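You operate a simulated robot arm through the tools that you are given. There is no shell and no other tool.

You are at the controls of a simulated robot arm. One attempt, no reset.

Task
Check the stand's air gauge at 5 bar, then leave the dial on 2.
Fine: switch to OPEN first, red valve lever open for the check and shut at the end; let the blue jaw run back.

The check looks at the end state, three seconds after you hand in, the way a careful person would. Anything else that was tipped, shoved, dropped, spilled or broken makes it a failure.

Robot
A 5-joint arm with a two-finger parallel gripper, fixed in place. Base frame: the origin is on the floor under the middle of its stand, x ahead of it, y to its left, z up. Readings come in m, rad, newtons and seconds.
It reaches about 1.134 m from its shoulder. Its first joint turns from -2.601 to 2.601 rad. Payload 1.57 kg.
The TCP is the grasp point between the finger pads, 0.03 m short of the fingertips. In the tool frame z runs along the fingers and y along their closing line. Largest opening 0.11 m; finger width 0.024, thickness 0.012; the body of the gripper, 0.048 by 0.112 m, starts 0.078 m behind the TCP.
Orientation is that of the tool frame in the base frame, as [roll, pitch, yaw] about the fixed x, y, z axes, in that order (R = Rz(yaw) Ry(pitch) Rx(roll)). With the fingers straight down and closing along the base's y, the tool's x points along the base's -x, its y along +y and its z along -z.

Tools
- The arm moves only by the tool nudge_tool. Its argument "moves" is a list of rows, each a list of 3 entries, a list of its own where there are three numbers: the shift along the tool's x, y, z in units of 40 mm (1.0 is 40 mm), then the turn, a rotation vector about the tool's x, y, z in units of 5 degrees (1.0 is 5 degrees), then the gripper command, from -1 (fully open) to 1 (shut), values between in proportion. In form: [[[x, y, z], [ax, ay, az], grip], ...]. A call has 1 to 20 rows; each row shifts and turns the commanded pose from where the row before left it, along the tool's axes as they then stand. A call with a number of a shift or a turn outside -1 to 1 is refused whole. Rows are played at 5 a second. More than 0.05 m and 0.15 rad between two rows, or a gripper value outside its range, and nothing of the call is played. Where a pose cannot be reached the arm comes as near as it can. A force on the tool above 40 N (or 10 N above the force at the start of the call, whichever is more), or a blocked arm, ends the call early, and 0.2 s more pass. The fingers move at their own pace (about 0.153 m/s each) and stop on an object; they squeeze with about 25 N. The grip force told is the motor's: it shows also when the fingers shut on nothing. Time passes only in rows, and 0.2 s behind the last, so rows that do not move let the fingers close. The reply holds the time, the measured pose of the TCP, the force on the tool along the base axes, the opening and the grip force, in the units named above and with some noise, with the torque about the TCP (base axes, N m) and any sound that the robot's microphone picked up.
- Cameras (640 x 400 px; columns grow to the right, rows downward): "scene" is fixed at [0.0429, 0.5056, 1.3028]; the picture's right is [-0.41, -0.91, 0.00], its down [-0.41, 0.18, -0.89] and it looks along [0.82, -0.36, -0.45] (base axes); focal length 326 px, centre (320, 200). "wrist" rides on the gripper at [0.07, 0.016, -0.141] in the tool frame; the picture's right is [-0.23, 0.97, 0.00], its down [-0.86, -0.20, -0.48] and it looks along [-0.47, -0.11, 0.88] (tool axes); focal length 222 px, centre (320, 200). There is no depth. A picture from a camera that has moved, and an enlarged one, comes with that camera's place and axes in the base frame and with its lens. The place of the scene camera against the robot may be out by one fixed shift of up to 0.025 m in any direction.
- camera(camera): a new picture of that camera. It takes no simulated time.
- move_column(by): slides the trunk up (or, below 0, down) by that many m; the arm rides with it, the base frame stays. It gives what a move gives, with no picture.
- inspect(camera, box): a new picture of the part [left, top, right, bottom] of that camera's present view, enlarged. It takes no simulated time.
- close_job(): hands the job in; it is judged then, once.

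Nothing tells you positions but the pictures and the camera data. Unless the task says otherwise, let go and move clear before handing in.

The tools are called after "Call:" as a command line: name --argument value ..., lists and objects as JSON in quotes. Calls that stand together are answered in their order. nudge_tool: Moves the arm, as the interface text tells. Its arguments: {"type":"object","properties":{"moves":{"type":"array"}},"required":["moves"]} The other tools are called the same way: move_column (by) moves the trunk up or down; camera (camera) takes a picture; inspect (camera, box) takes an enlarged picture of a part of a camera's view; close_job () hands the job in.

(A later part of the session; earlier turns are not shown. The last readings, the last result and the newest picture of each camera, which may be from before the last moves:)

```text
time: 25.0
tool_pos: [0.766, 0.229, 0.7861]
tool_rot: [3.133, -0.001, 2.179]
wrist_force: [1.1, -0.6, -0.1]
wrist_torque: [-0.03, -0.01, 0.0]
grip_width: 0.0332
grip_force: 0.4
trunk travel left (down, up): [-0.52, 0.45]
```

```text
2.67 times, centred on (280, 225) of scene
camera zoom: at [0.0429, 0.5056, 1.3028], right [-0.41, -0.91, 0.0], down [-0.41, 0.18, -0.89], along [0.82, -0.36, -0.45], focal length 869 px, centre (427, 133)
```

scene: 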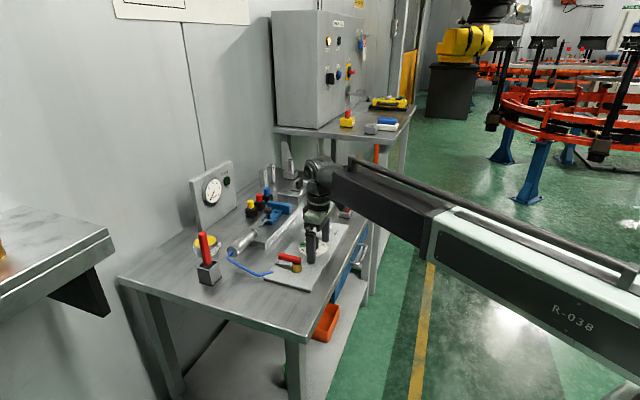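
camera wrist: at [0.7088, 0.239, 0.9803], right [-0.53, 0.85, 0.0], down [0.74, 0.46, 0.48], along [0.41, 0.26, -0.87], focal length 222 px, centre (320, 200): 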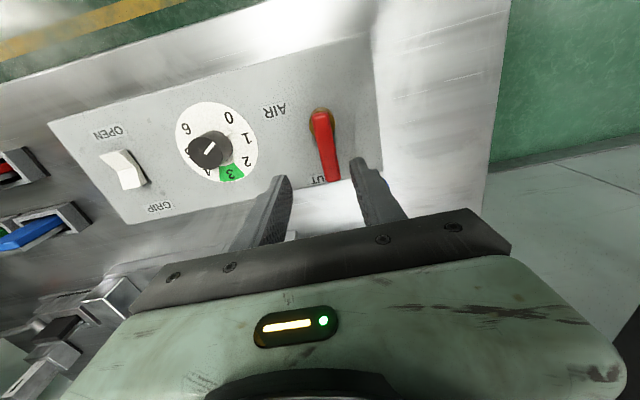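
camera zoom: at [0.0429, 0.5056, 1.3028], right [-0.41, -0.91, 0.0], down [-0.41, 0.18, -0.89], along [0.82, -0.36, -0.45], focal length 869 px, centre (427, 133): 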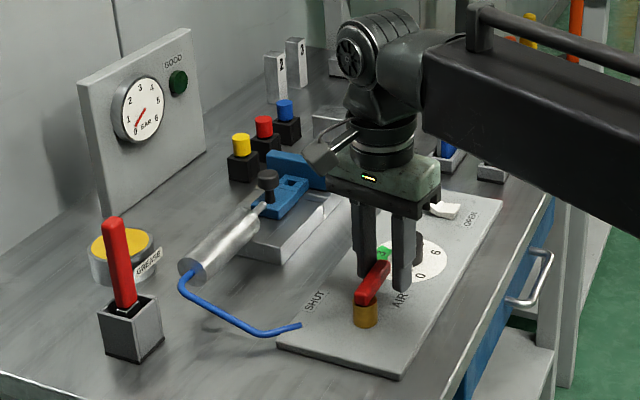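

By my measurement the lever is at -47°, about 90° from SHUT. I push 5° more to feel whether it's against its stop.

Call:
nudge_tool --moves '[[[0.0035, -0.0807, 0], [0, 0, 1], 0.4], [[0, 0, 0], [0, 0, 0], 0.4]]'

Call:
inspect --camera "wrist" --box '[240, 80, 400, 200]'

Call:
inspect --camera "scene" --box '[180, 150, 300, 240]'

```text
time: 25.6
tool_pos: [0.7633, 0.2294, 0.7862]
tool_rot: [3.136, -0.002, 2.095]
wrist_force: [3.6, 8.6, 1.9]
wrist_torque: [0.08, -0.05, 0.22]
grip_width: 0.0395
grip_force: 3.7
trunk travel left (down, up): [-0.52, 0.45]
```

```text
3.33 times, centred on (320, 140) of wrist
camera zoom: at [0.7409, 0.2973, 0.9278], right [0.96, 0.29, 0.01], down [0.25, -0.84, 0.48], along [0.14, -0.45, -0.88], focal length 740 px, centre (320, 400)
```

zoom: 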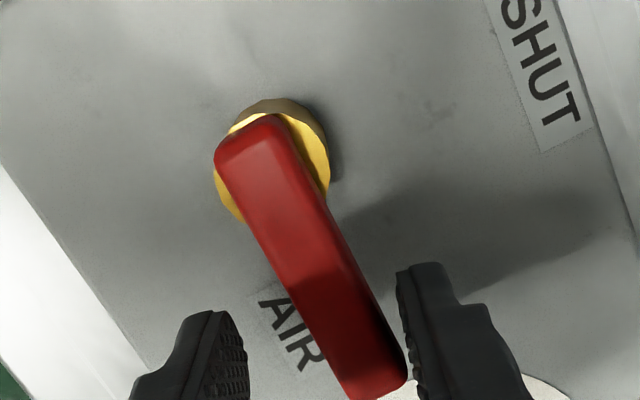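

```text
4.44 times, centred on (240, 195) of scene
camera zoom: at [0.0429, 0.5056, 1.3028], right [-0.41, -0.91, 0.0], down [-0.41, 0.18, -0.89], along [0.82, -0.36, -0.45], focal length 1449 px, centre (676, 222)
```

zoom: 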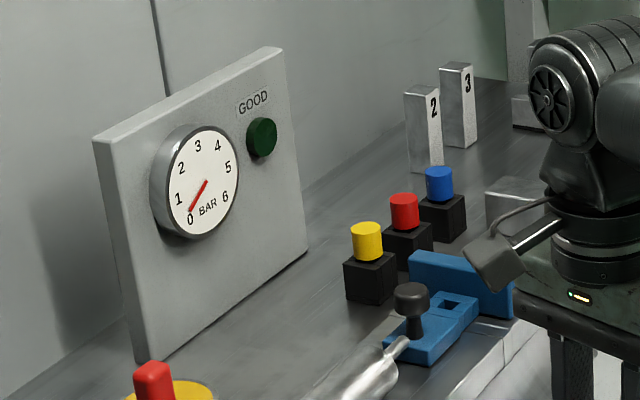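

The lever is against its open stop (9 N), the jaw has run back and the gauge reads about 0.4 bar, matching the dial. I open the fingers a little and lift clear.

Call:
nudge_tool --moves '[[[0, 0, 0], [0, 0, 0], 0.0], [[0, 0, 0], [0, 0, 0], 0.0], [[0, 0, 0], [0, 0, 0], 0.0]]'

Call:
move_column --by 0.06

Call:
camera --camera "wrist"

Call:
inspect --camera "scene" --box '[180, 150, 380, 300]'

```text
time: 26.4
tool_pos: [0.7633, 0.2271, 0.7868]
tool_rot: [3.135, 0.0, 2.095]
wrist_force: [-0.3, 0.2, 0.2]
wrist_torque: [0.01, -0.01, 0.02]
grip_width: 0.055
grip_force: 0.1
trunk travel left (down, up): [-0.52, 0.45]
```

```text
time: 27.4
tool_pos: [0.7626, 0.2284, 0.8473]
tool_rot: [3.136, -0.003, 2.094]
wrist_force: [0.2, 1.0, -0.4]
wrist_torque: [-0.01, 0.0, -0.01]
grip_width: 0.055
grip_force: 0.1
trunk travel left (down, up): [-0.58, 0.39]
```

```text
taken
camera wrist: at [0.7409, 0.2964, 0.988], right [0.96, 0.29, 0.01], down [0.25, -0.84, 0.48], along [0.14, -0.45, -0.88], focal length 222 px, centre (320, 200)
```

wrist: 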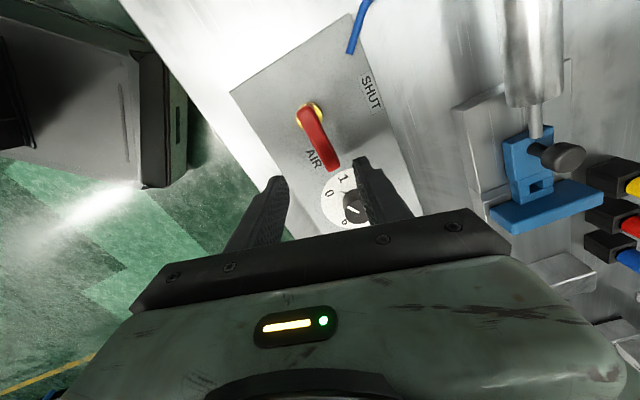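

```text
2.67 times, centred on (280, 225) of scene
camera zoom: at [0.0429, 0.5056, 1.3028], right [-0.41, -0.91, 0.0], down [-0.41, 0.18, -0.89], along [0.82, -0.36, -0.45], focal length 869 px, centre (427, 133)
```

zoom: 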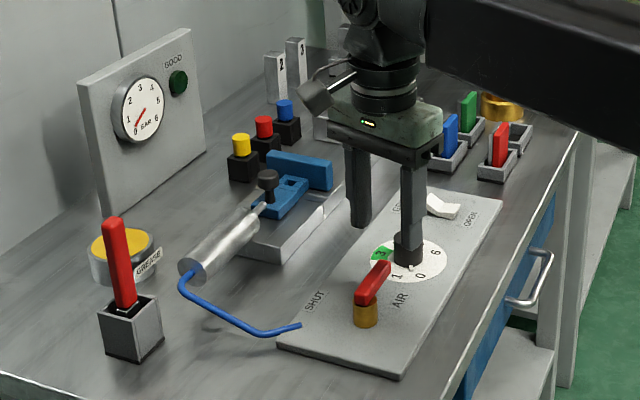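

The lever is now open. The dial numbers are 45° apart, with 0 at azimuth 180°, 2 at 90°, 5 at -45° and the pointer at about 161° (0.4). I move above the knob at (0.825, 0.176) and wind the wrist counter-clockwise so the whole clockwise turn can be done in one grip.

Call:
nudge_tool --moves '[[[-0.956, 0.349, 0], [0, 0, 0], 0.0], [[-0.956, 0.349, 0], [0, 0, 0], 0.0], [[0, 0, 0], [0, 0, -1], 0.0], [[0, 0, 0], [0, 0, -1], 0.0], [[0, 0, 0], [0, 0, -1], 0.0], [[0, 0, 0], [0, 0, -1], 0.0], [[0, 0, 0], [0, 0, -1], 0.0], [[0, 0, 0], [0, 0, -1], 0.0], [[0, 0, 0], [0, 0, -1], 0.0], [[0, 0, 0], [0, 0, -1], 0.0], [[0, 0, 0], [0, 0, -1], 0.0], [[0, 0, 0], [0, 0, -1], 0.0], [[0, 0, 0], [0, 0, -1], 0.0], [[0, 0, 0], [0, 0, -1], 0.0], [[0, 0, 0], [0, 0, -1], 0.0], [[0, 0, 0], [0, 0, -1], 0.0], [[0, 0, 0], [0, 0, -1], 0.0], [[0, 0, 0], [0, 0, -1], 0.0], [[0, 0, 0], [0, 0, 0], 0.0]]'

Call:
camera --camera "wrist"

Call:
camera --camera "scene"

```text
time: 31.4
tool_pos: [0.8247, 0.1752, 0.8465]
tool_rot: [3.138, 0.008, -2.793]
wrist_force: [1.2, 0.6, 0.4]
wrist_torque: [-0.08, 0.01, 0.02]
grip_width: 0.055
grip_force: 0.1
trunk travel left (down, up): [-0.58, 0.39]
```

```text
taken
camera wrist: at [0.7521, 0.167, 0.9874], right [-0.12, 0.99, 0.0], down [0.87, 0.1, 0.48], along [0.48, 0.06, -0.88], focal length 222 px, centre (320, 200)
```

wrist: 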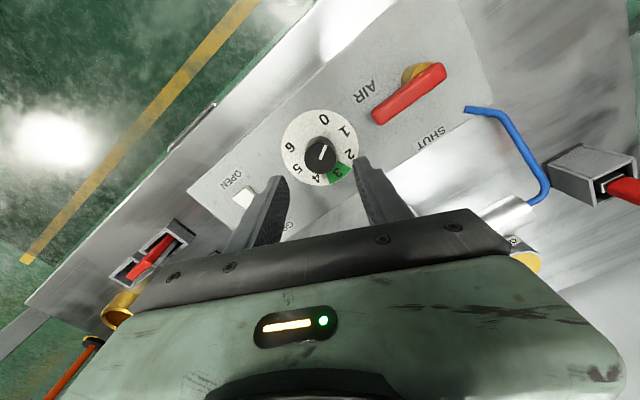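

```text
taken
```

scene: 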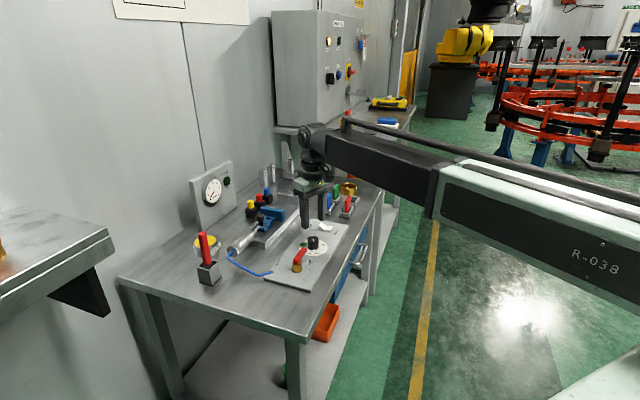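

Positioned over the knob; the wrist is turning fine. I continue winding another 95°.

Call:
nudge_tool --moves '[[[0, 0, 0], [0, 0, -1], 0.0], [[0, 0, 0], [0, 0, -1], 0.0], [[0, 0, 0], [0, 0, -1], 0.0], [[0, 0, 0], [0, 0, -1], 0.0], [[0, 0, 0], [0, 0, -1], 0.0], [[0, 0, 0], [0, 0, -1], 0.0], [[0, 0, 0], [0, 0, -1], 0.0], [[0, 0, 0], [0, 0, -1], 0.0], [[0, 0, 0], [0, 0, -1], 0.0], [[0, 0, 0], [0, 0, -1], 0.0], [[0, 0, 0], [0, 0, -1], 0.0], [[0, 0, 0], [0, 0, -1], 0.0], [[0, 0, 0], [0, 0, -1], 0.0], [[0, 0, 0], [0, 0, -1], 0.0], [[0, 0, 0], [0, 0, -1], 0.0], [[0, 0, 0], [0, 0, -1], 0.0], [[0, 0, 0], [0, 0, -1], 0.0], [[0, 0, 0], [0, 0, -1], 0.0], [[0, 0, 0], [0, 0, -1], 0.0], [[0, 0, 0], [0, 0, 0], 0.0]]'

Call:
camera --camera "wrist"

Call:
inspect --camera "wrist" --box '[240, 80, 400, 200]'

Call:
inspect --camera "scene" --box '[180, 150, 380, 300]'

```text
time: 35.6
tool_pos: [0.8252, 0.1761, 0.8461]
tool_rot: [-3.137, 0.001, -1.135]
wrist_force: [-0.2, 0.1, 0.1]
wrist_torque: [-0.02, -0.02, 0.02]
grip_width: 0.0549
grip_force: 0.1
trunk travel left (down, up): [-0.58, 0.39]
```

```text
taken
camera wrist: at [0.8393, 0.1061, 0.9875], right [-0.98, -0.21, -0.01], down [-0.18, 0.86, 0.48], along [-0.09, 0.47, -0.88], focal length 222 px, centre (320, 200)
```

wrist: 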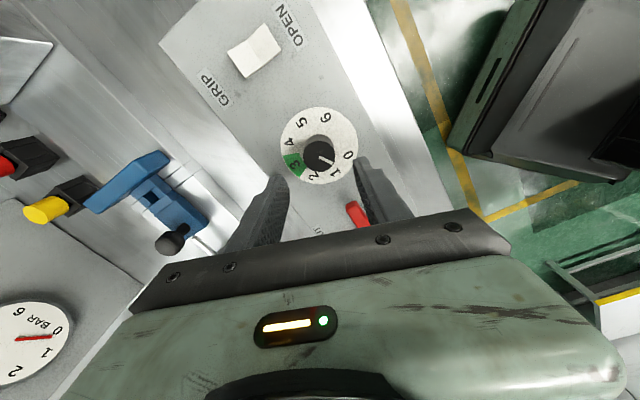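

```text
3.33 times, centred on (320, 140) of wrist
camera zoom: at [0.8393, 0.1061, 0.9875], right [-0.98, -0.21, -0.01], down [-0.18, 0.86, 0.48], along [-0.09, 0.47, -0.88], focal length 740 px, centre (320, 400)
```

zoom: 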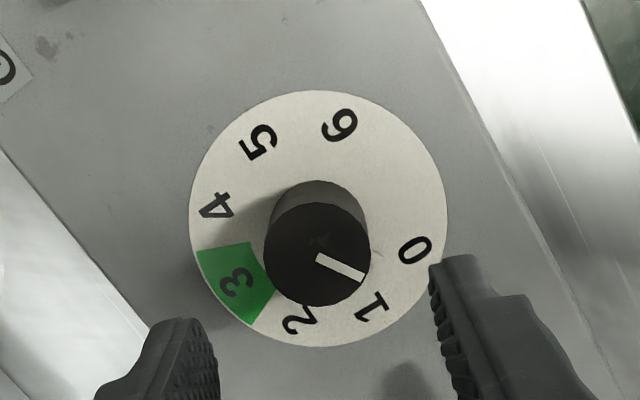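

```text
2.67 times, centred on (280, 225) of scene
camera zoom: at [0.0429, 0.5056, 1.3028], right [-0.41, -0.91, 0.0], down [-0.41, 0.18, -0.89], along [0.82, -0.36, -0.45], focal length 869 px, centre (427, 133)
```

zoom: 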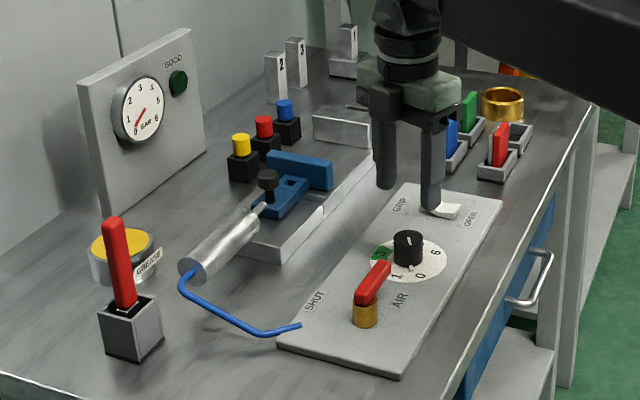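

The view shows the knob about 2 mm from the tool axis; I trim that, rotate 10° more so the fingers stay clear of the pointer tab, and then lower partway.

Call:
nudge_tool --moves '[[[0.05, -0.025, 0], [0, 0, -1], 0.0], [[0, 0, 0], [0, 0, -1], 0.0], [[0, 0, 0], [0, 0, 0], 0.0]]'

Call:
move_column --by -0.055

Call:
inspect --camera "wrist" --box '[240, 100, 400, 220]'

Call:
inspect --camera "scene" --box '[260, 200, 360, 290]'

```text
time: 36.4
tool_pos: [0.8268, 0.1756, 0.8463]
tool_rot: [-3.133, 0.001, -0.96]
wrist_force: [0.4, 0.2, -0.2]
wrist_torque: [0.01, 0.03, -0.01]
grip_width: 0.055
grip_force: 0.1
trunk travel left (down, up): [-0.58, 0.39]
```

```text
time: 37.3
tool_pos: [0.8268, 0.1748, 0.7915]
tool_rot: [-3.133, 0.001, -0.961]
wrist_force: [-0.7, -0.4, -0.4]
wrist_torque: [0.01, 0.0, -0.03]
grip_width: 0.0548
grip_force: 0.0
trunk travel left (down, up): [-0.525, 0.445]
```

```text
3.33 times, centred on (320, 160) of wrist
camera zoom: at [0.852, 0.1085, 0.9326], right [-0.93, -0.37, -0.01], down [-0.33, 0.81, 0.48], along [-0.17, 0.45, -0.88], focal length 740 px, centre (320, 333)
```

zoom: 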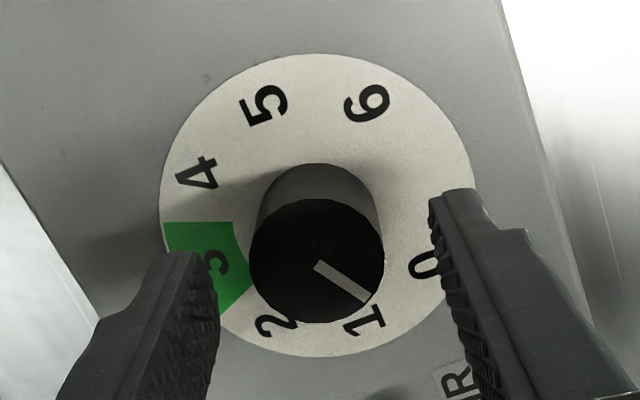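

```text
4.44 times, centred on (310, 245) of scene
camera zoom: at [0.0429, 0.5056, 1.3028], right [-0.41, -0.91, 0.0], down [-0.41, 0.18, -0.89], along [0.82, -0.36, -0.45], focal length 1449 px, centre (364, 0)
```

zoom: 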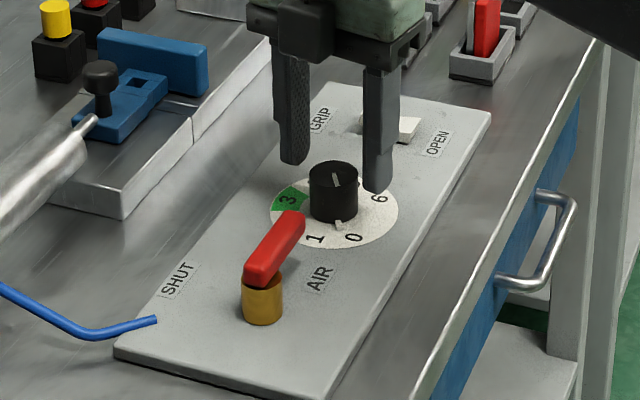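

The knob is centred between the fingers, with the pointer tab well away from them. I lower the last 19 mm.

Call:
move_column --by -0.019

```text
time: 38.0
tool_pos: [0.8291, 0.175, 0.7729]
tool_rot: [-3.133, 0.002, -0.96]
wrist_force: [0.2, 0.0, 0.6]
wrist_torque: [0.04, 0.02, 0.02]
grip_width: 0.0552
grip_force: 0.1
trunk travel left (down, up): [-0.506, 0.464]
```

Tips are about 10 mm over the plate. I close on the knob.

Call:
nudge_tool --moves '[[[0, 0, 0], [0, 0, 0], 1], [[0, 0, 0], [0, 0, 0], 1], [[0, 0, 0], [0, 0, 0], 1]]'

Call:
inspect --camera "wrist" --box '[240, 100, 400, 220]'

Call:
inspect --camera "scene" --box '[260, 200, 360, 290]'

```text
time: 38.8
tool_pos: [0.8277, 0.1763, 0.7725]
tool_rot: [-3.134, -0.001, -0.961]
wrist_force: [14.0, 6.6, 9.9]
wrist_torque: [-0.1, 0.31, -0.01]
grip_width: 0.034
grip_force: 41.1
trunk travel left (down, up): [-0.506, 0.464]
```

```text
3.33 times, centred on (320, 160) of wrist
camera zoom: at [0.8527, 0.109, 0.9135], right [-0.93, -0.37, -0.01], down [-0.33, 0.81, 0.48], along [-0.17, 0.45, -0.88], focal length 740 px, centre (320, 333)
```

zoom: 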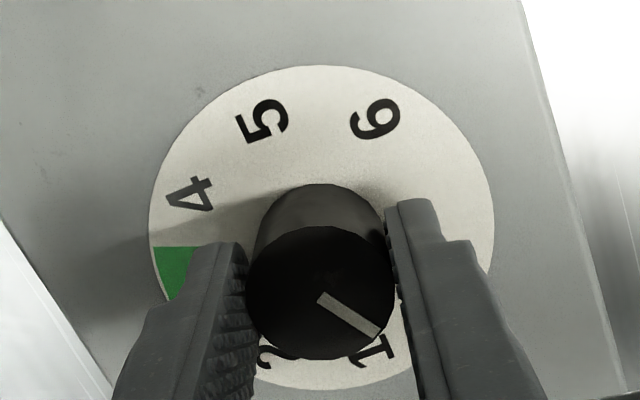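

```text
4.44 times, centred on (310, 245) of scene
camera zoom: at [0.0429, 0.5056, 1.3028], right [-0.41, -0.91, 0.0], down [-0.41, 0.18, -0.89], along [0.82, -0.36, -0.45], focal length 1449 px, centre (364, 0)
```

zoom: 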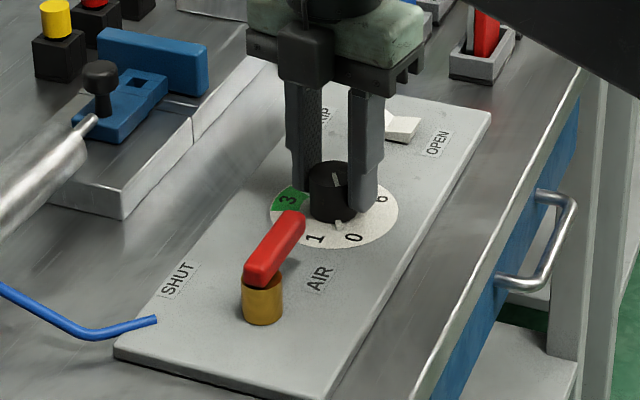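

The knob is held (34 mm). There is about 15 N of side load because the knob sits a millimetre or so off; I ease the tool that way to centre it before turning.

Call:
nudge_tool --moves '[[[0, -0.03, 0], [0, 0, 0], 1], [[0, 0, 0], [0, 0, 0], 1]]'

```text
time: 39.4
tool_pos: [0.8276, 0.1763, 0.7729]
tool_rot: [-3.137, 0.003, -0.96]
wrist_force: [3.7, 3.4, 3.0]
wrist_torque: [-0.38, 0.02, 0.01]
grip_width: 0.0335
grip_force: 41.5
trunk travel left (down, up): [-0.506, 0.464]
```

Side load is down to 5 N. I turn clockwise 20° as a test and check that the pointer follows.

Call:
nudge_tool --moves '[[[0, 0, 0], [0, 0, 1], 1], [[0, 0, 0], [0, 0, 1], 1], [[0, 0, 0], [0, 0, 1], 1], [[0, 0, 0], [0, 0, 1], 1], [[0, 0, 0], [0, 0, 0], 1]]'

Call:
inspect --camera "wrist" --box '[240, 100, 400, 220]'

Call:
inspect --camera "scene" --box '[180, 150, 380, 300]'

```text
time: 40.6
tool_pos: [0.8271, 0.175, 0.772]
tool_rot: [-3.134, 0.003, -1.31]
wrist_force: [6.7, 6.8, 4.0]
wrist_torque: [-0.77, -0.08, 0.0]
grip_width: 0.0337
grip_force: 42.0
trunk travel left (down, up): [-0.506, 0.464]
```

```text
3.33 times, centred on (320, 160) of wrist
camera zoom: at [0.8282, 0.1038, 0.9133], right [-1.0, -0.03, -0.01], down [-0.03, 0.88, 0.48], along [-0.01, 0.48, -0.88], focal length 740 px, centre (320, 333)
```

zoom: 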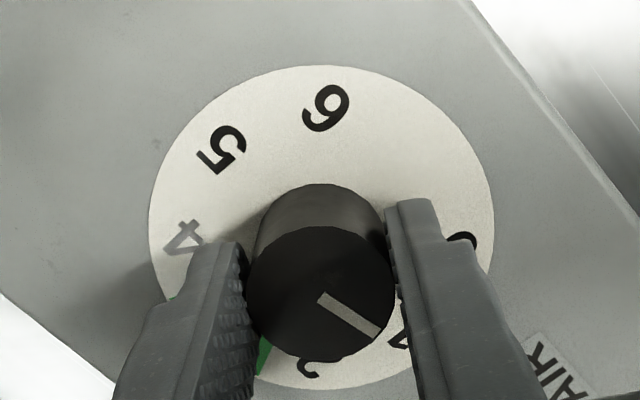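

```text
2.67 times, centred on (280, 225) of scene
camera zoom: at [0.0429, 0.5056, 1.3028], right [-0.41, -0.91, 0.0], down [-0.41, 0.18, -0.89], along [0.82, -0.36, -0.45], focal length 869 px, centre (427, 133)
```

zoom: 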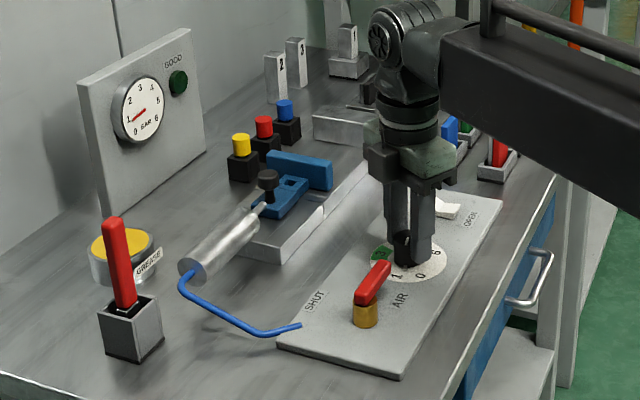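

The knob follows without slipping and the gauge has risen to about 1. I keep turning clockwise in stages.

Call:
nudge_tool --moves '[[[0, 0, 0], [0, 0, 1], 1], [[0, 0, 0], [0, 0, 1], 1], [[0, 0, 0], [0, 0, 1], 1], [[0, 0, 0], [0, 0, 1], 1], [[0, 0, 0], [0, 0, 1], 1], [[0, 0, 0], [0, 0, 1], 1], [[0, 0, 0], [0, 0, 1], 1], [[0, 0, 0], [0, 0, 1], 1], [[0, 0, 0], [0, 0, 1], 1], [[0, 0, 0], [0, 0, 1], 1], [[0, 0, 0], [0, 0, 0], 1]]'

Call:
inspect --camera "wrist" --box '[240, 100, 400, 220]'

Call:
inspect --camera "scene" --box '[180, 150, 380, 300]'

```text
time: 43.0
tool_pos: [0.827, 0.1755, 0.7719]
tool_rot: [3.138, 0.007, -2.183]
wrist_force: [-21.7, -2.0, -15.6]
wrist_torque: [-0.23, 0.38, 0.04]
grip_width: 0.0336
grip_force: 41.6
trunk travel left (down, up): [-0.506, 0.464]
```

```text
3.33 times, centred on (320, 160) of wrist
camera zoom: at [0.7722, 0.1279, 0.9134], right [-0.67, 0.75, 0.0], down [0.65, 0.58, 0.48], along [0.36, 0.32, -0.88], focal length 740 px, centre (320, 333)
```

zoom: 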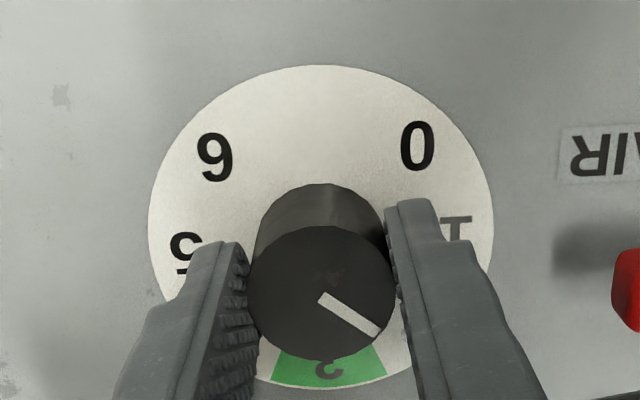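

```text
2.67 times, centred on (280, 225) of scene
camera zoom: at [0.0429, 0.5056, 1.3028], right [-0.41, -0.91, 0.0], down [-0.41, 0.18, -0.89], along [0.82, -0.36, -0.45], focal length 869 px, centre (427, 133)
```

zoom: 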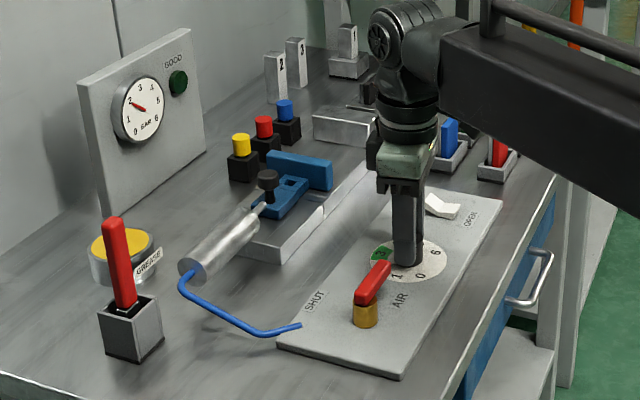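

The gauge reads about 2 with the pointer matching. I relieve the side load with a 1.5 mm shift, then continue.

Call:
nudge_tool --moves '[[[0.02, 0.03, 0], [0, 0, 0], 1], [[0, 0, 0], [0, 0, 0], 1]]'

```text
time: 43.6
tool_pos: [0.8264, 0.1757, 0.7725]
tool_rot: [-3.141, 0.006, -2.183]
wrist_force: [-8.1, -0.1, -7.5]
wrist_torque: [-0.53, 0.82, 0.02]
grip_width: 0.0338
grip_force: 41.4
trunk travel left (down, up): [-0.506, 0.464]
```

The load dropped to 8 N. I turn a further 50°.

Call:
nudge_tool --moves '[[[0, 0, 0], [0, 0, 1], 1], [[0, 0, 0], [0, 0, 1], 1], [[0, 0, 0], [0, 0, 1], 1], [[0, 0, 0], [0, 0, 1], 1], [[0, 0, 0], [0, 0, 1], 1], [[0, 0, 0], [0, 0, 1], 1], [[0, 0, 0], [0, 0, 1], 1], [[0, 0, 0], [0, 0, 1], 1], [[0, 0, 0], [0, 0, 1], 1], [[0, 0, 0], [0, 0, 1], 1], [[0, 0, 0], [0, 0, 0], 1]]'

Call:
inspect --camera "wrist" --box '[240, 100, 400, 220]'

Call:
inspect --camera "scene" --box '[180, 150, 380, 300]'

```text
time: 46.0
tool_pos: [0.8261, 0.1779, 0.7721]
tool_rot: [3.136, 0.004, -3.057]
wrist_force: [-11.4, 1.4, -7.3]
wrist_torque: [-0.16, 0.56, -0.03]
grip_width: 0.0337
grip_force: 41.6
trunk travel left (down, up): [-0.506, 0.464]
```

```text
3.33 times, centred on (320, 160) of wrist
camera zoom: at [0.7539, 0.1865, 0.9135], right [0.14, 0.99, 0.01], down [0.87, -0.13, 0.48], along [0.48, -0.06, -0.88], focal length 740 px, centre (320, 333)
```

zoom: 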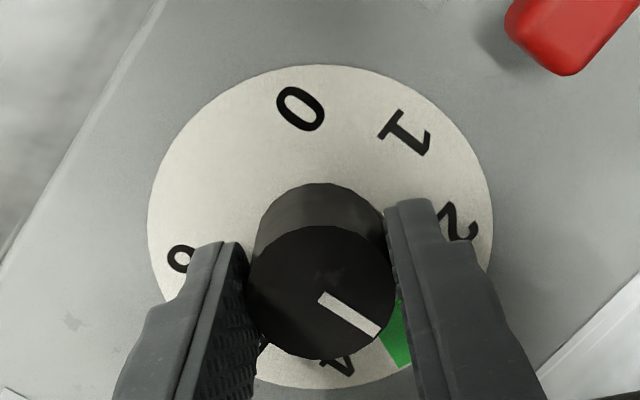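

```text
2.67 times, centred on (280, 225) of scene
camera zoom: at [0.0429, 0.5056, 1.3028], right [-0.41, -0.91, 0.0], down [-0.41, 0.18, -0.89], along [0.82, -0.36, -0.45], focal length 869 px, centre (427, 133)
```

zoom: 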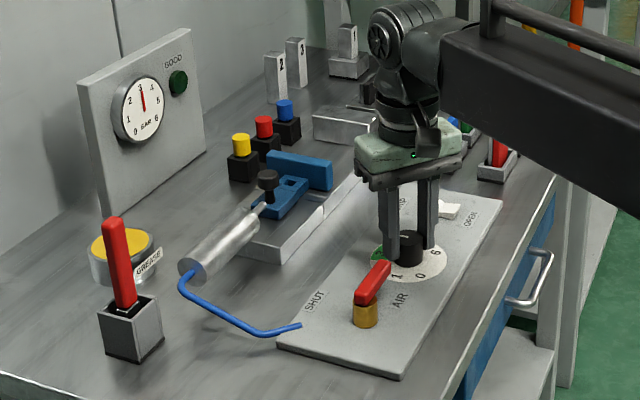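

The gauge is at about 3 (120° turned). Another 50° now, then I'll trim the last part by the gauge.

Call:
nudge_tool --moves '[[[0.02, 0, 0], [0, 0, 1], 1], [[0, 0, 0], [0, 0, 1], 1], [[0, 0, 0], [0, 0, 1], 1], [[0, 0, 0], [0, 0, 1], 1], [[0, 0, 0], [0, 0, 1], 1], [[0, 0, 0], [0, 0, 1], 1], [[0, 0, 0], [0, 0, 1], 1], [[0, 0, 0], [0, 0, 1], 1], [[0, 0, 0], [0, 0, 1], 1], [[0, 0, 0], [0, 0, 1], 1], [[0, 0, 0], [0, 0, 0], 1]]'

Call:
inspect --camera "wrist" --box '[240, 100, 400, 220]'

Call:
inspect --camera "scene" --box '[190, 155, 260, 215]'

```text
time: 48.3
tool_pos: [0.826, 0.1775, 0.772]
tool_rot: [3.128, 0.003, 2.356]
wrist_force: [4.8, 3.7, 8.6]
wrist_torque: [-0.45, 0.71, -0.01]
grip_width: 0.0341
grip_force: 41.7
trunk travel left (down, up): [-0.506, 0.464]
stopped in row 11: the force on the tool passed its limit at 40 N (the readings are from after the stop); the commanded pose is now the measured one
```

```text
3.33 times, centred on (320, 160) of wrist
camera zoom: at [0.786, 0.2375, 0.9136], right [0.85, 0.53, 0.01], down [0.46, -0.75, 0.48], along [0.26, -0.4, -0.88], focal length 740 px, centre (320, 333)
```

zoom: 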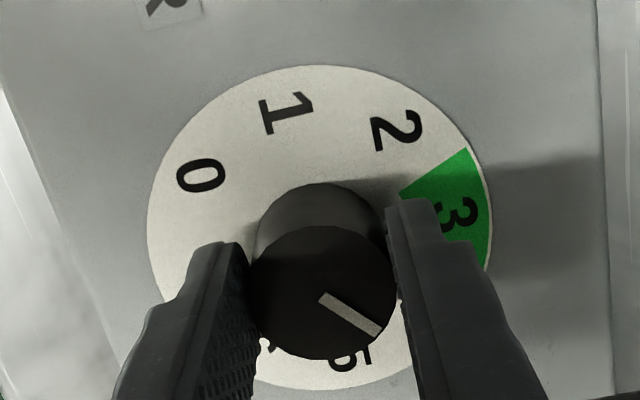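

```text
6.67 times, centred on (225, 185) of scene
camera zoom: at [0.0429, 0.5056, 1.3028], right [-0.41, -0.91, 0.0], down [-0.41, 0.18, -0.89], along [0.82, -0.36, -0.45], focal length 2173 px, centre (953, 300)
```

zoom: 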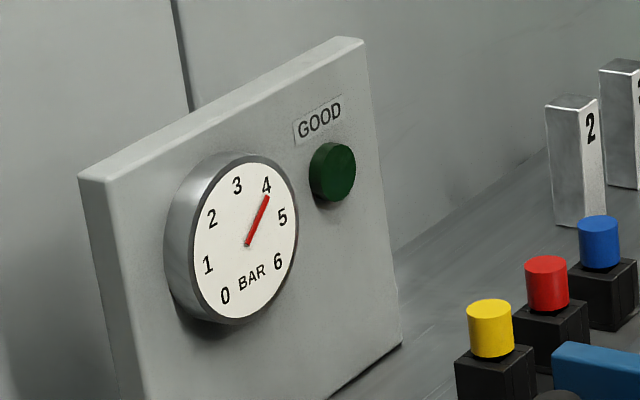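

The gauge reads about 4.2 and side load has been relieved by the stop. I turn 20° more, then trim.

Call:
nudge_tool --moves '[[[0, 0, 0], [0, 0, 1], 1], [[0, 0, 0], [0, 0, 1], 1], [[0, 0, 0], [0, 0, 1], 1], [[0, 0, 0], [0, 0, 1], 1], [[0, 0, 0], [0, 0, 0], 1]]'

Call:
inspect --camera "scene" --box '[190, 155, 260, 215]'

```text
time: 49.5
tool_pos: [0.8268, 0.1772, 0.7732]
tool_rot: [3.128, -0.002, 2.005]
wrist_force: [4.0, 15.0, 4.5]
wrist_torque: [-0.51, 0.46, 0.01]
grip_width: 0.034
grip_force: 41.4
trunk travel left (down, up): [-0.506, 0.464]
```

```text
6.67 times, centred on (225, 185) of scene
camera zoom: at [0.0429, 0.5056, 1.3028], right [-0.41, -0.91, 0.0], down [-0.41, 0.18, -0.89], along [0.82, -0.36, -0.45], focal length 2173 px, centre (953, 300)
```

zoom: 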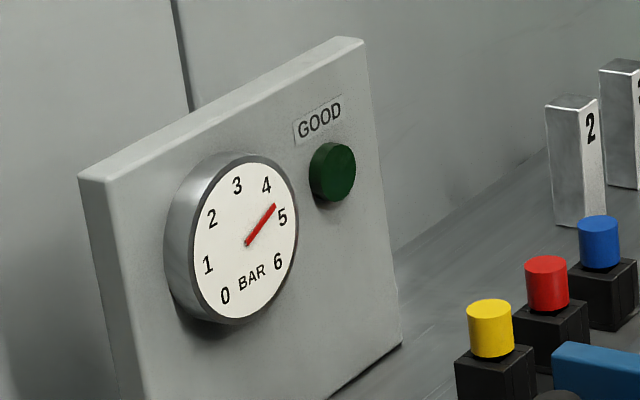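

Gauge at about 4.65. I need roughly 16° more; I also relieve 1 mm of side load.

Call:
nudge_tool --moves '[[[0.023, 0.01, 0], [0, 0, 1], 1], [[0, 0, 0], [0, 0, 1], 1], [[0, 0, 0], [0, 0, 1], 1], [[0, 0, 0], [0, 0, 0.2], 1], [[0, 0, 0], [0, 0, 0], 1], [[0, 0, 0], [0, 0, 0], 1], [[0, 0, 0], [0, 0, 0], 1]]'

Call:
inspect --camera "scene" --box '[195, 170, 230, 200]'

Call:
inspect --camera "wrist" --box '[240, 100, 400, 220]'

Call:
inspect --camera "scene" --box '[180, 150, 380, 300]'

```text
time: 51.1
tool_pos: [0.8268, 0.1788, 0.7722]
tool_rot: [3.129, -0.002, 1.725]
wrist_force: [21.2, 6.7, 14.7]
wrist_torque: [-0.49, 0.39, 0.0]
grip_width: 0.0339
grip_force: 41.9
trunk travel left (down, up): [-0.506, 0.464]
```

```text
13.33 times, centred on (212, 185) of scene
camera zoom: at [0.0429, 0.5056, 1.3028], right [-0.41, -0.91, 0.0], down [-0.41, 0.18, -0.89], along [0.82, -0.36, -0.45], focal length 4346 px, centre (1753, 400)
```

zoom: 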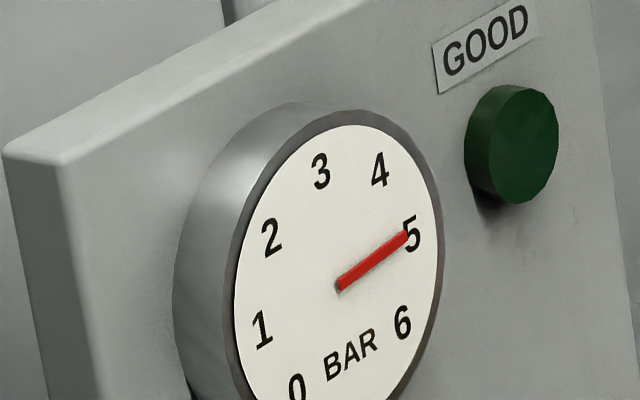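

```text
3.33 times, centred on (320, 160) of wrist
camera zoom: at [0.8294, 0.2485, 0.9142], right [1.0, -0.07, 0.01], down [-0.07, -0.88, 0.47], along [-0.02, -0.47, -0.88], focal length 740 px, centre (320, 333)
```

zoom: 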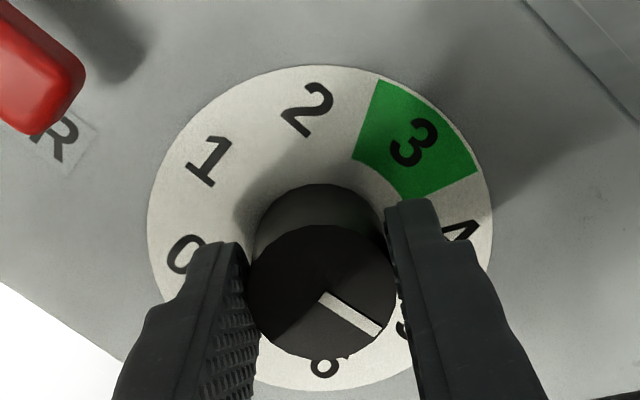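

```text
2.67 times, centred on (280, 225) of scene
camera zoom: at [0.0429, 0.5056, 1.3028], right [-0.41, -0.91, 0.0], down [-0.41, 0.18, -0.89], along [0.82, -0.36, -0.45], focal length 869 px, centre (427, 133)
```

zoom: 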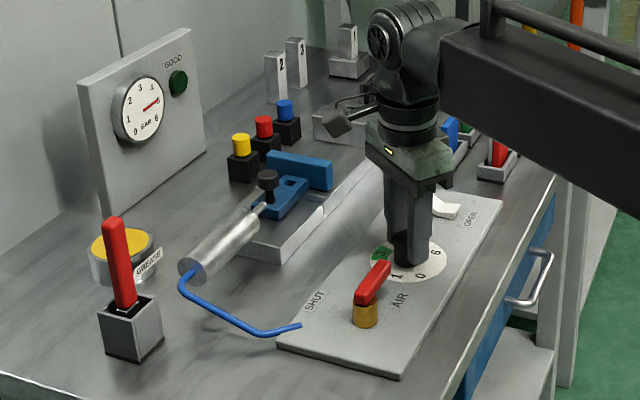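

The gauge needle is on 5. The GOOD lamp is still dark, so I'll hold for about two seconds to let it settle and look again.

Call:
nudge_tool --moves '[[[0, 0, 0], [0, 0, 0], 1], [[0, 0, 0], [0, 0, 0], 1], [[0, 0, 0], [0, 0, 0], 1], [[0, 0, 0], [0, 0, 0], 1], [[0, 0, 0], [0, 0, 0], 1], [[0, 0, 0], [0, 0, 0], 1], [[0, 0, 0], [0, 0, 0], 1], [[0, 0, 0], [0, 0, 0], 1], [[0, 0, 0], [0, 0, 0], 1], [[0, 0, 0], [0, 0, 0], 1]]'

Call:
inspect --camera "scene" --box '[195, 170, 230, 200]'

```text
time: 53.3
tool_pos: [0.8262, 0.1778, 0.7713]
tool_rot: [3.127, -0.005, 1.729]
wrist_force: [23.6, 4.9, 15.5]
wrist_torque: [-0.1, 0.35, 0.01]
grip_width: 0.0343
grip_force: 41.7
trunk travel left (down, up): [-0.506, 0.464]
```

```text
13.33 times, centred on (212, 185) of scene
camera zoom: at [0.0429, 0.5056, 1.3028], right [-0.41, -0.91, 0.0], down [-0.41, 0.18, -0.89], along [0.82, -0.36, -0.45], focal length 4346 px, centre (1753, 400)
```

zoom: 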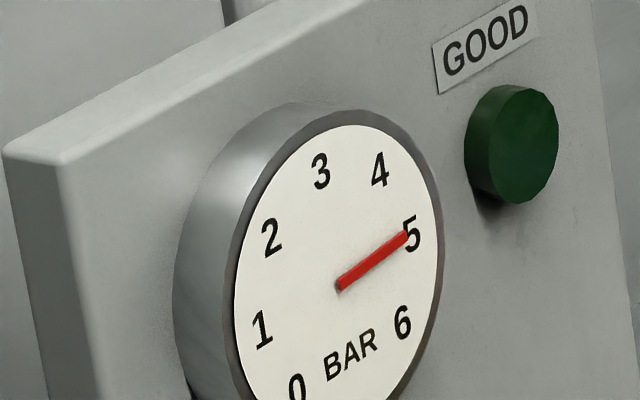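

The gauge holds steady at 5 bar with the valve open and the jaw fully back, so the check is done (the GOOD lamp stays dark; it wasn't part of the request). Now I relieve the side load and turn the dial back counter-clockwise toward 2.

Call:
nudge_tool --moves '[[[0, 0.035, 0], [0, 0, 0], 1], [[0, 0, 0], [0, 0, -1], 1], [[0, 0, 0], [0, 0, -1], 1], [[0, 0, 0], [0, 0, -1], 1], [[0, 0, 0], [0, 0, -1], 1], [[0, 0, 0], [0, 0, -1], 1], [[0, 0, 0], [0, 0, -1], 1], [[0, 0, 0], [0, 0, -1], 1], [[0, 0, 0], [0, 0, -1], 1], [[0, 0, 0], [0, 0, 0], 1]]'

Call:
inspect --camera "scene" --box '[195, 170, 230, 200]'

```text
time: 55.5
tool_pos: [0.8262, 0.1783, 0.772]
tool_rot: [3.135, 0.001, 2.427]
wrist_force: [-6.0, -0.7, -10.1]
wrist_torque: [-0.46, -0.12, 0.01]
grip_width: 0.0336
grip_force: 41.6
trunk travel left (down, up): [-0.506, 0.464]
stopped in row 10: the force on the tool passed its limit at 40 N (the readings are from after the stop); the commanded pose is now the measured one
```

```text
13.33 times, centred on (212, 185) of scene
camera zoom: at [0.0429, 0.5056, 1.3028], right [-0.41, -0.91, 0.0], down [-0.41, 0.18, -0.89], along [0.82, -0.36, -0.45], focal length 4346 px, centre (1753, 400)
```

zoom: 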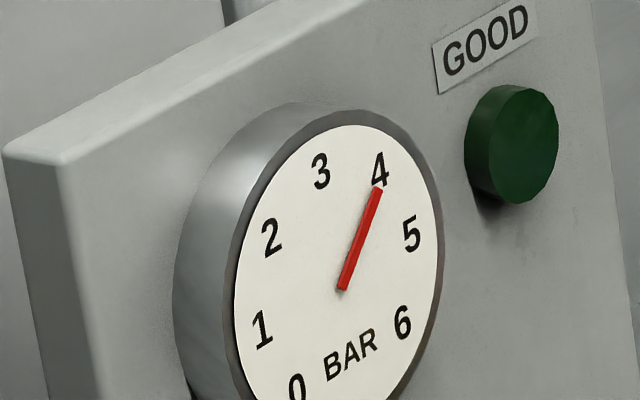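

Gauge about 4.1 as expected. I continue back in shorter stages to keep the side load low.

Call:
nudge_tool --moves '[[[0, 0, 0], [0, 0, -1], 1], [[0, 0, 0], [0, 0, -1], 1], [[0, 0, 0], [0, 0, -1], 1], [[0, 0, 0], [0, 0, -1], 1], [[0, 0, 0], [0, 0, -1], 1], [[0, 0, 0], [0, 0, -1], 1], [[0, 0, 0], [0, 0, 0], 1]]'

```text
time: 57.1
tool_pos: [0.8271, 0.1774, 0.772]
tool_rot: [3.137, 0.005, 2.953]
wrist_force: [-10.3, -4.2, -8.6]
wrist_torque: [-0.13, 0.26, -0.01]
grip_width: 0.0335
grip_force: 41.4
trunk travel left (down, up): [-0.506, 0.464]
```

Call:
nudge_tool --moves '[[[0.02, 0, 0], [0, 0, -1], 1], [[0, 0, 0], [0, 0, -1], 1], [[0, 0, 0], [0, 0, -1], 1], [[0, 0, 0], [0, 0, -1], 1], [[0, 0, 0], [0, 0, -1], 1], [[0, 0, 0], [0, 0, -1], 1], [[0, 0, 0], [0, 0, 0], 1]]'

Call:
inspect --camera "scene" --box '[195, 170, 230, 200]'

```text
time: 58.7
tool_pos: [0.8268, 0.1768, 0.7728]
tool_rot: [3.139, 0.006, -2.808]
wrist_force: [2.0, -11.6, -1.0]
wrist_torque: [-0.53, 0.46, -0.03]
grip_width: 0.0335
grip_force: 41.2
trunk travel left (down, up): [-0.506, 0.464]
```

```text
13.33 times, centred on (212, 185) of scene
camera zoom: at [0.0429, 0.5056, 1.3028], right [-0.41, -0.91, 0.0], down [-0.41, 0.18, -0.89], along [0.82, -0.36, -0.45], focal length 4346 px, centre (1753, 400)
```

zoom: 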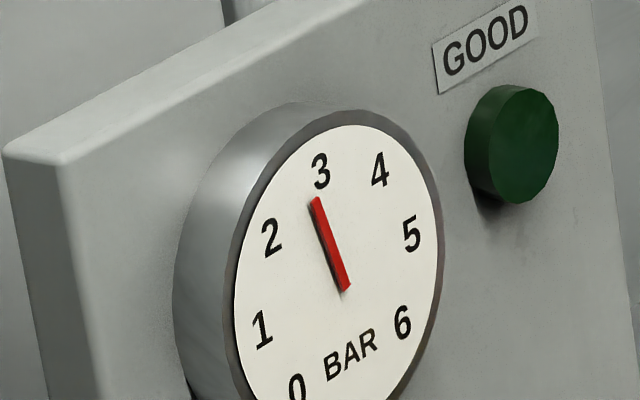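

Gauge about 2.8. About 35° remain; I go 30° and then trim.

Call:
nudge_tool --moves '[[[0.006, -0.019, 0], [0, 0, -1], 1], [[0, 0, 0], [0, 0, -1], 1], [[0, 0, 0], [0, 0, -1], 1], [[0, 0, 0], [0, 0, -1], 1], [[0, 0, 0], [0, 0, -1], 1], [[0, 0, 0], [0, 0, -1], 1], [[0, 0, 0], [0, 0, 0], 1], [[0, 0, 0], [0, 0, 0], 1], [[0, 0, 0], [0, 0, 0], 1]]'

Call:
inspect --camera "scene" --box '[195, 170, 230, 200]'

Call:
inspect --camera "wrist" --box '[240, 100, 400, 220]'

```text
time: 60.7
tool_pos: [0.827, 0.1771, 0.7712]
tool_rot: [-3.139, 0.006, -2.284]
wrist_force: [5.3, -1.2, 2.7]
wrist_torque: [0.5, -0.46, 0.03]
grip_width: 0.0339
grip_force: 41.1
trunk travel left (down, up): [-0.506, 0.464]
```

```text
13.33 times, centred on (212, 185) of scene
camera zoom: at [0.0429, 0.5056, 1.3028], right [-0.41, -0.91, 0.0], down [-0.41, 0.18, -0.89], along [0.82, -0.36, -0.45], focal length 4346 px, centre (1753, 400)
```

zoom: 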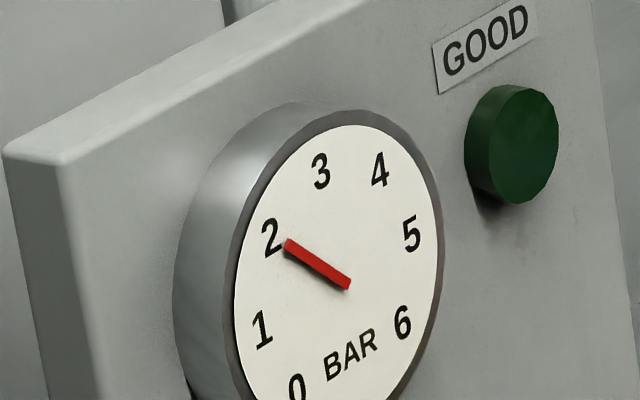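

```text
3.33 times, centred on (320, 160) of wrist
camera zoom: at [0.767, 0.1338, 0.9131], right [-0.59, 0.81, 0.0], down [0.71, 0.51, 0.49], along [0.39, 0.28, -0.87], focal length 740 px, centre (320, 333)
```

zoom: 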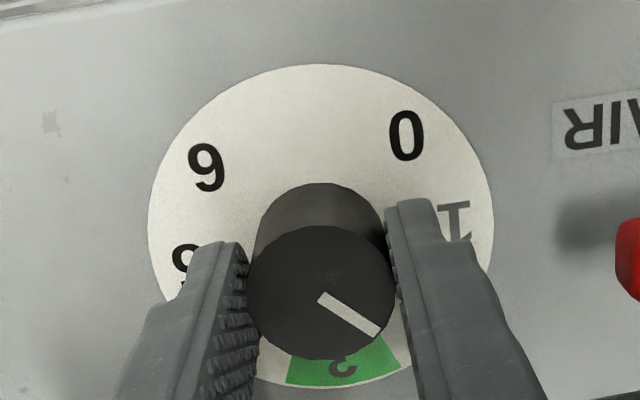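

The gauge reads about 2.1, so another 4.5° should put the dial on 2.

Call:
nudge_tool --moves '[[[0, 0, 0], [0, 0, -0.9], 1], [[0, 0, 0], [0, 0, 0], 1], [[0, 0, 0], [0, 0, 0], 1], [[0, 0, 0], [0, 0, 0], 1], [[0, 0, 0], [0, 0, 0], 1]]'

Call:
inspect --camera "scene" --box '[195, 170, 230, 200]'

```text
time: 61.9
tool_pos: [0.8267, 0.1757, 0.7709]
tool_rot: [-3.14, 0.006, -2.207]
wrist_force: [15.5, -4.6, 8.7]
wrist_torque: [-0.2, -0.17, -0.05]
grip_width: 0.0338
grip_force: 41.2
trunk travel left (down, up): [-0.506, 0.464]
```

```text
13.33 times, centred on (212, 185) of scene
camera zoom: at [0.0429, 0.5056, 1.3028], right [-0.41, -0.91, 0.0], down [-0.41, 0.18, -0.89], along [0.82, -0.36, -0.45], focal length 4346 px, centre (1753, 400)
```

zoom: 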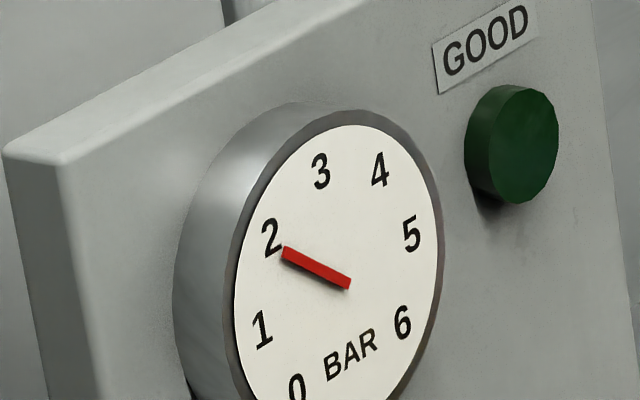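

The needle now sits on 2. I release the knob and lift to check the dial pointer against the printed 2.

Call:
nudge_tool --moves '[[[0, 0, 0], [0, 0, 0], 0.0], [[0, 0, 0], [0, 0, 0], 0.0], [[0, 0, 0], [0, 0, 0], 0.0]]'

Call:
move_column --by 0.08

Call:
camera --camera "wrist"

Call:
inspect --camera "wrist" --box '[270, 90, 370, 165]'

Call:
inspect --camera "scene" --box '[180, 150, 380, 300]'

```text
time: 62.7
tool_pos: [0.8256, 0.1771, 0.773]
tool_rot: [-3.14, 0.006, -2.207]
wrist_force: [-0.2, 0.1, -0.7]
wrist_torque: [0.0, 0.0, 0.01]
grip_width: 0.0545
grip_force: 0.1
trunk travel left (down, up): [-0.506, 0.464]
```

```text
time: 63.9
tool_pos: [0.8261, 0.1763, 0.8518]
tool_rot: [-3.14, 0.009, -2.207]
wrist_force: [-0.5, 0.2, -0.2]
wrist_torque: [0.0, -0.02, 0.0]
grip_width: 0.0548
grip_force: 0.2
trunk travel left (down, up): [-0.586, 0.384]
```

```text
taken
camera wrist: at [0.7699, 0.13, 0.9932], right [-0.65, 0.76, 0.0], down [0.67, 0.57, 0.48], along [0.37, 0.31, -0.87], focal length 222 px, centre (320, 200)
```

wrist: 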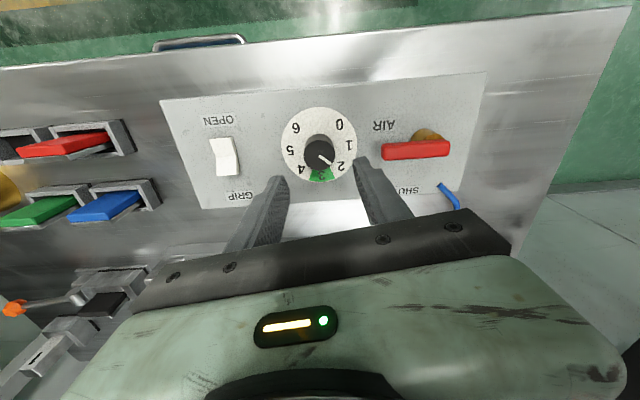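

```text
5.33 times, centred on (320, 128) of wrist
camera zoom: at [0.7699, 0.13, 0.9932], right [-0.65, 0.76, 0.0], down [0.67, 0.57, 0.48], along [0.37, 0.31, -0.87], focal length 1185 px, centre (320, 587)
```

zoom: 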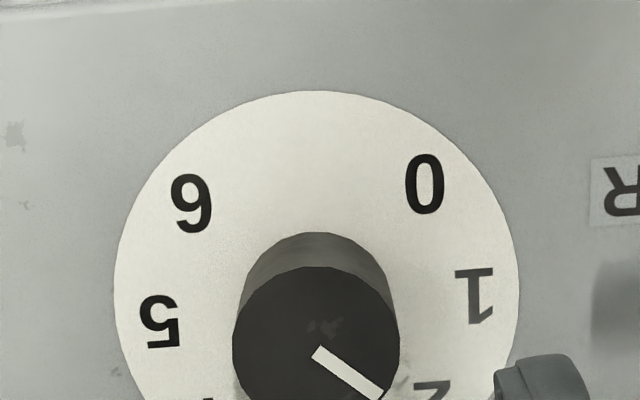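

```text
2.67 times, centred on (280, 225) of scene
camera zoom: at [0.0429, 0.5056, 1.3028], right [-0.41, -0.91, 0.0], down [-0.41, 0.18, -0.89], along [0.82, -0.36, -0.45], focal length 869 px, centre (427, 133)
```

zoom: 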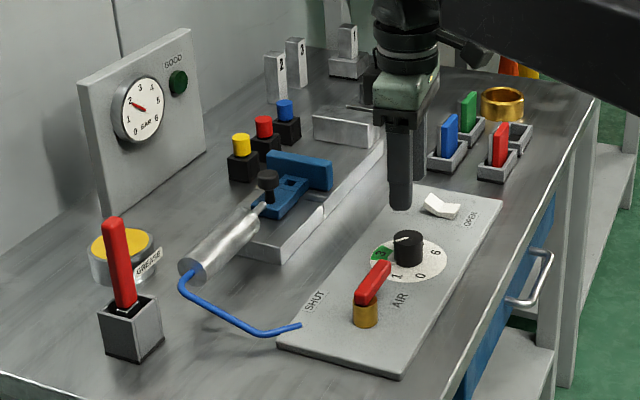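

Call:
inspect --camera "wrist" --box '[270, 100, 370, 190]'

Call:
inspect --camera "scene" --box '[295, 230, 330, 260]'

Call:
inspect --camera "scene" --box '[195, 170, 230, 200]'

```text
4.44 times, centred on (320, 145) of wrist
camera zoom: at [0.7699, 0.13, 0.9932], right [-0.65, 0.76, 0.0], down [0.67, 0.57, 0.48], along [0.37, 0.31, -0.87], focal length 987 px, centre (320, 444)
```

zoom: 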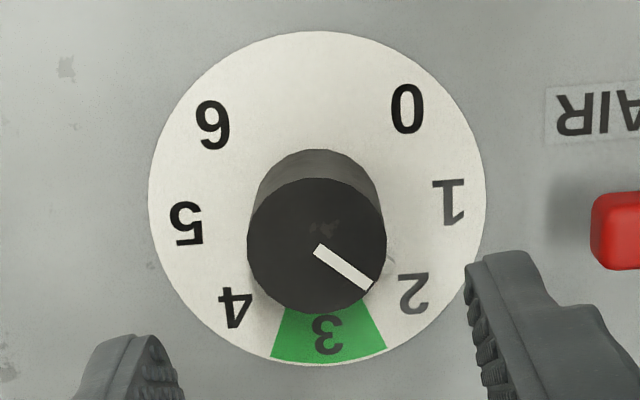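

```text
13.33 times, centred on (312, 245) of scene
camera zoom: at [0.0429, 0.5056, 1.3028], right [-0.41, -0.91, 0.0], down [-0.41, 0.18, -0.89], along [0.82, -0.36, -0.45], focal length 4346 px, centre (420, -400)
```

zoom: 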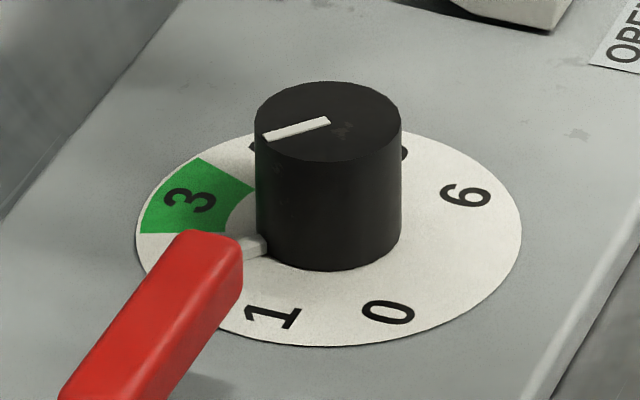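

```text
13.33 times, centred on (212, 185) of scene
camera zoom: at [0.0429, 0.5056, 1.3028], right [-0.41, -0.91, 0.0], down [-0.41, 0.18, -0.89], along [0.82, -0.36, -0.45], focal length 4346 px, centre (1753, 400)
```

zoom: 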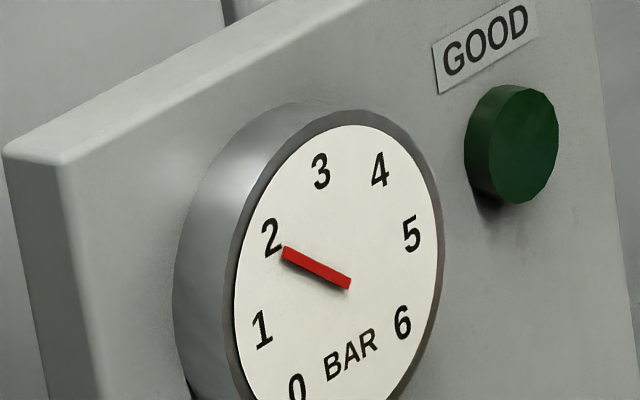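

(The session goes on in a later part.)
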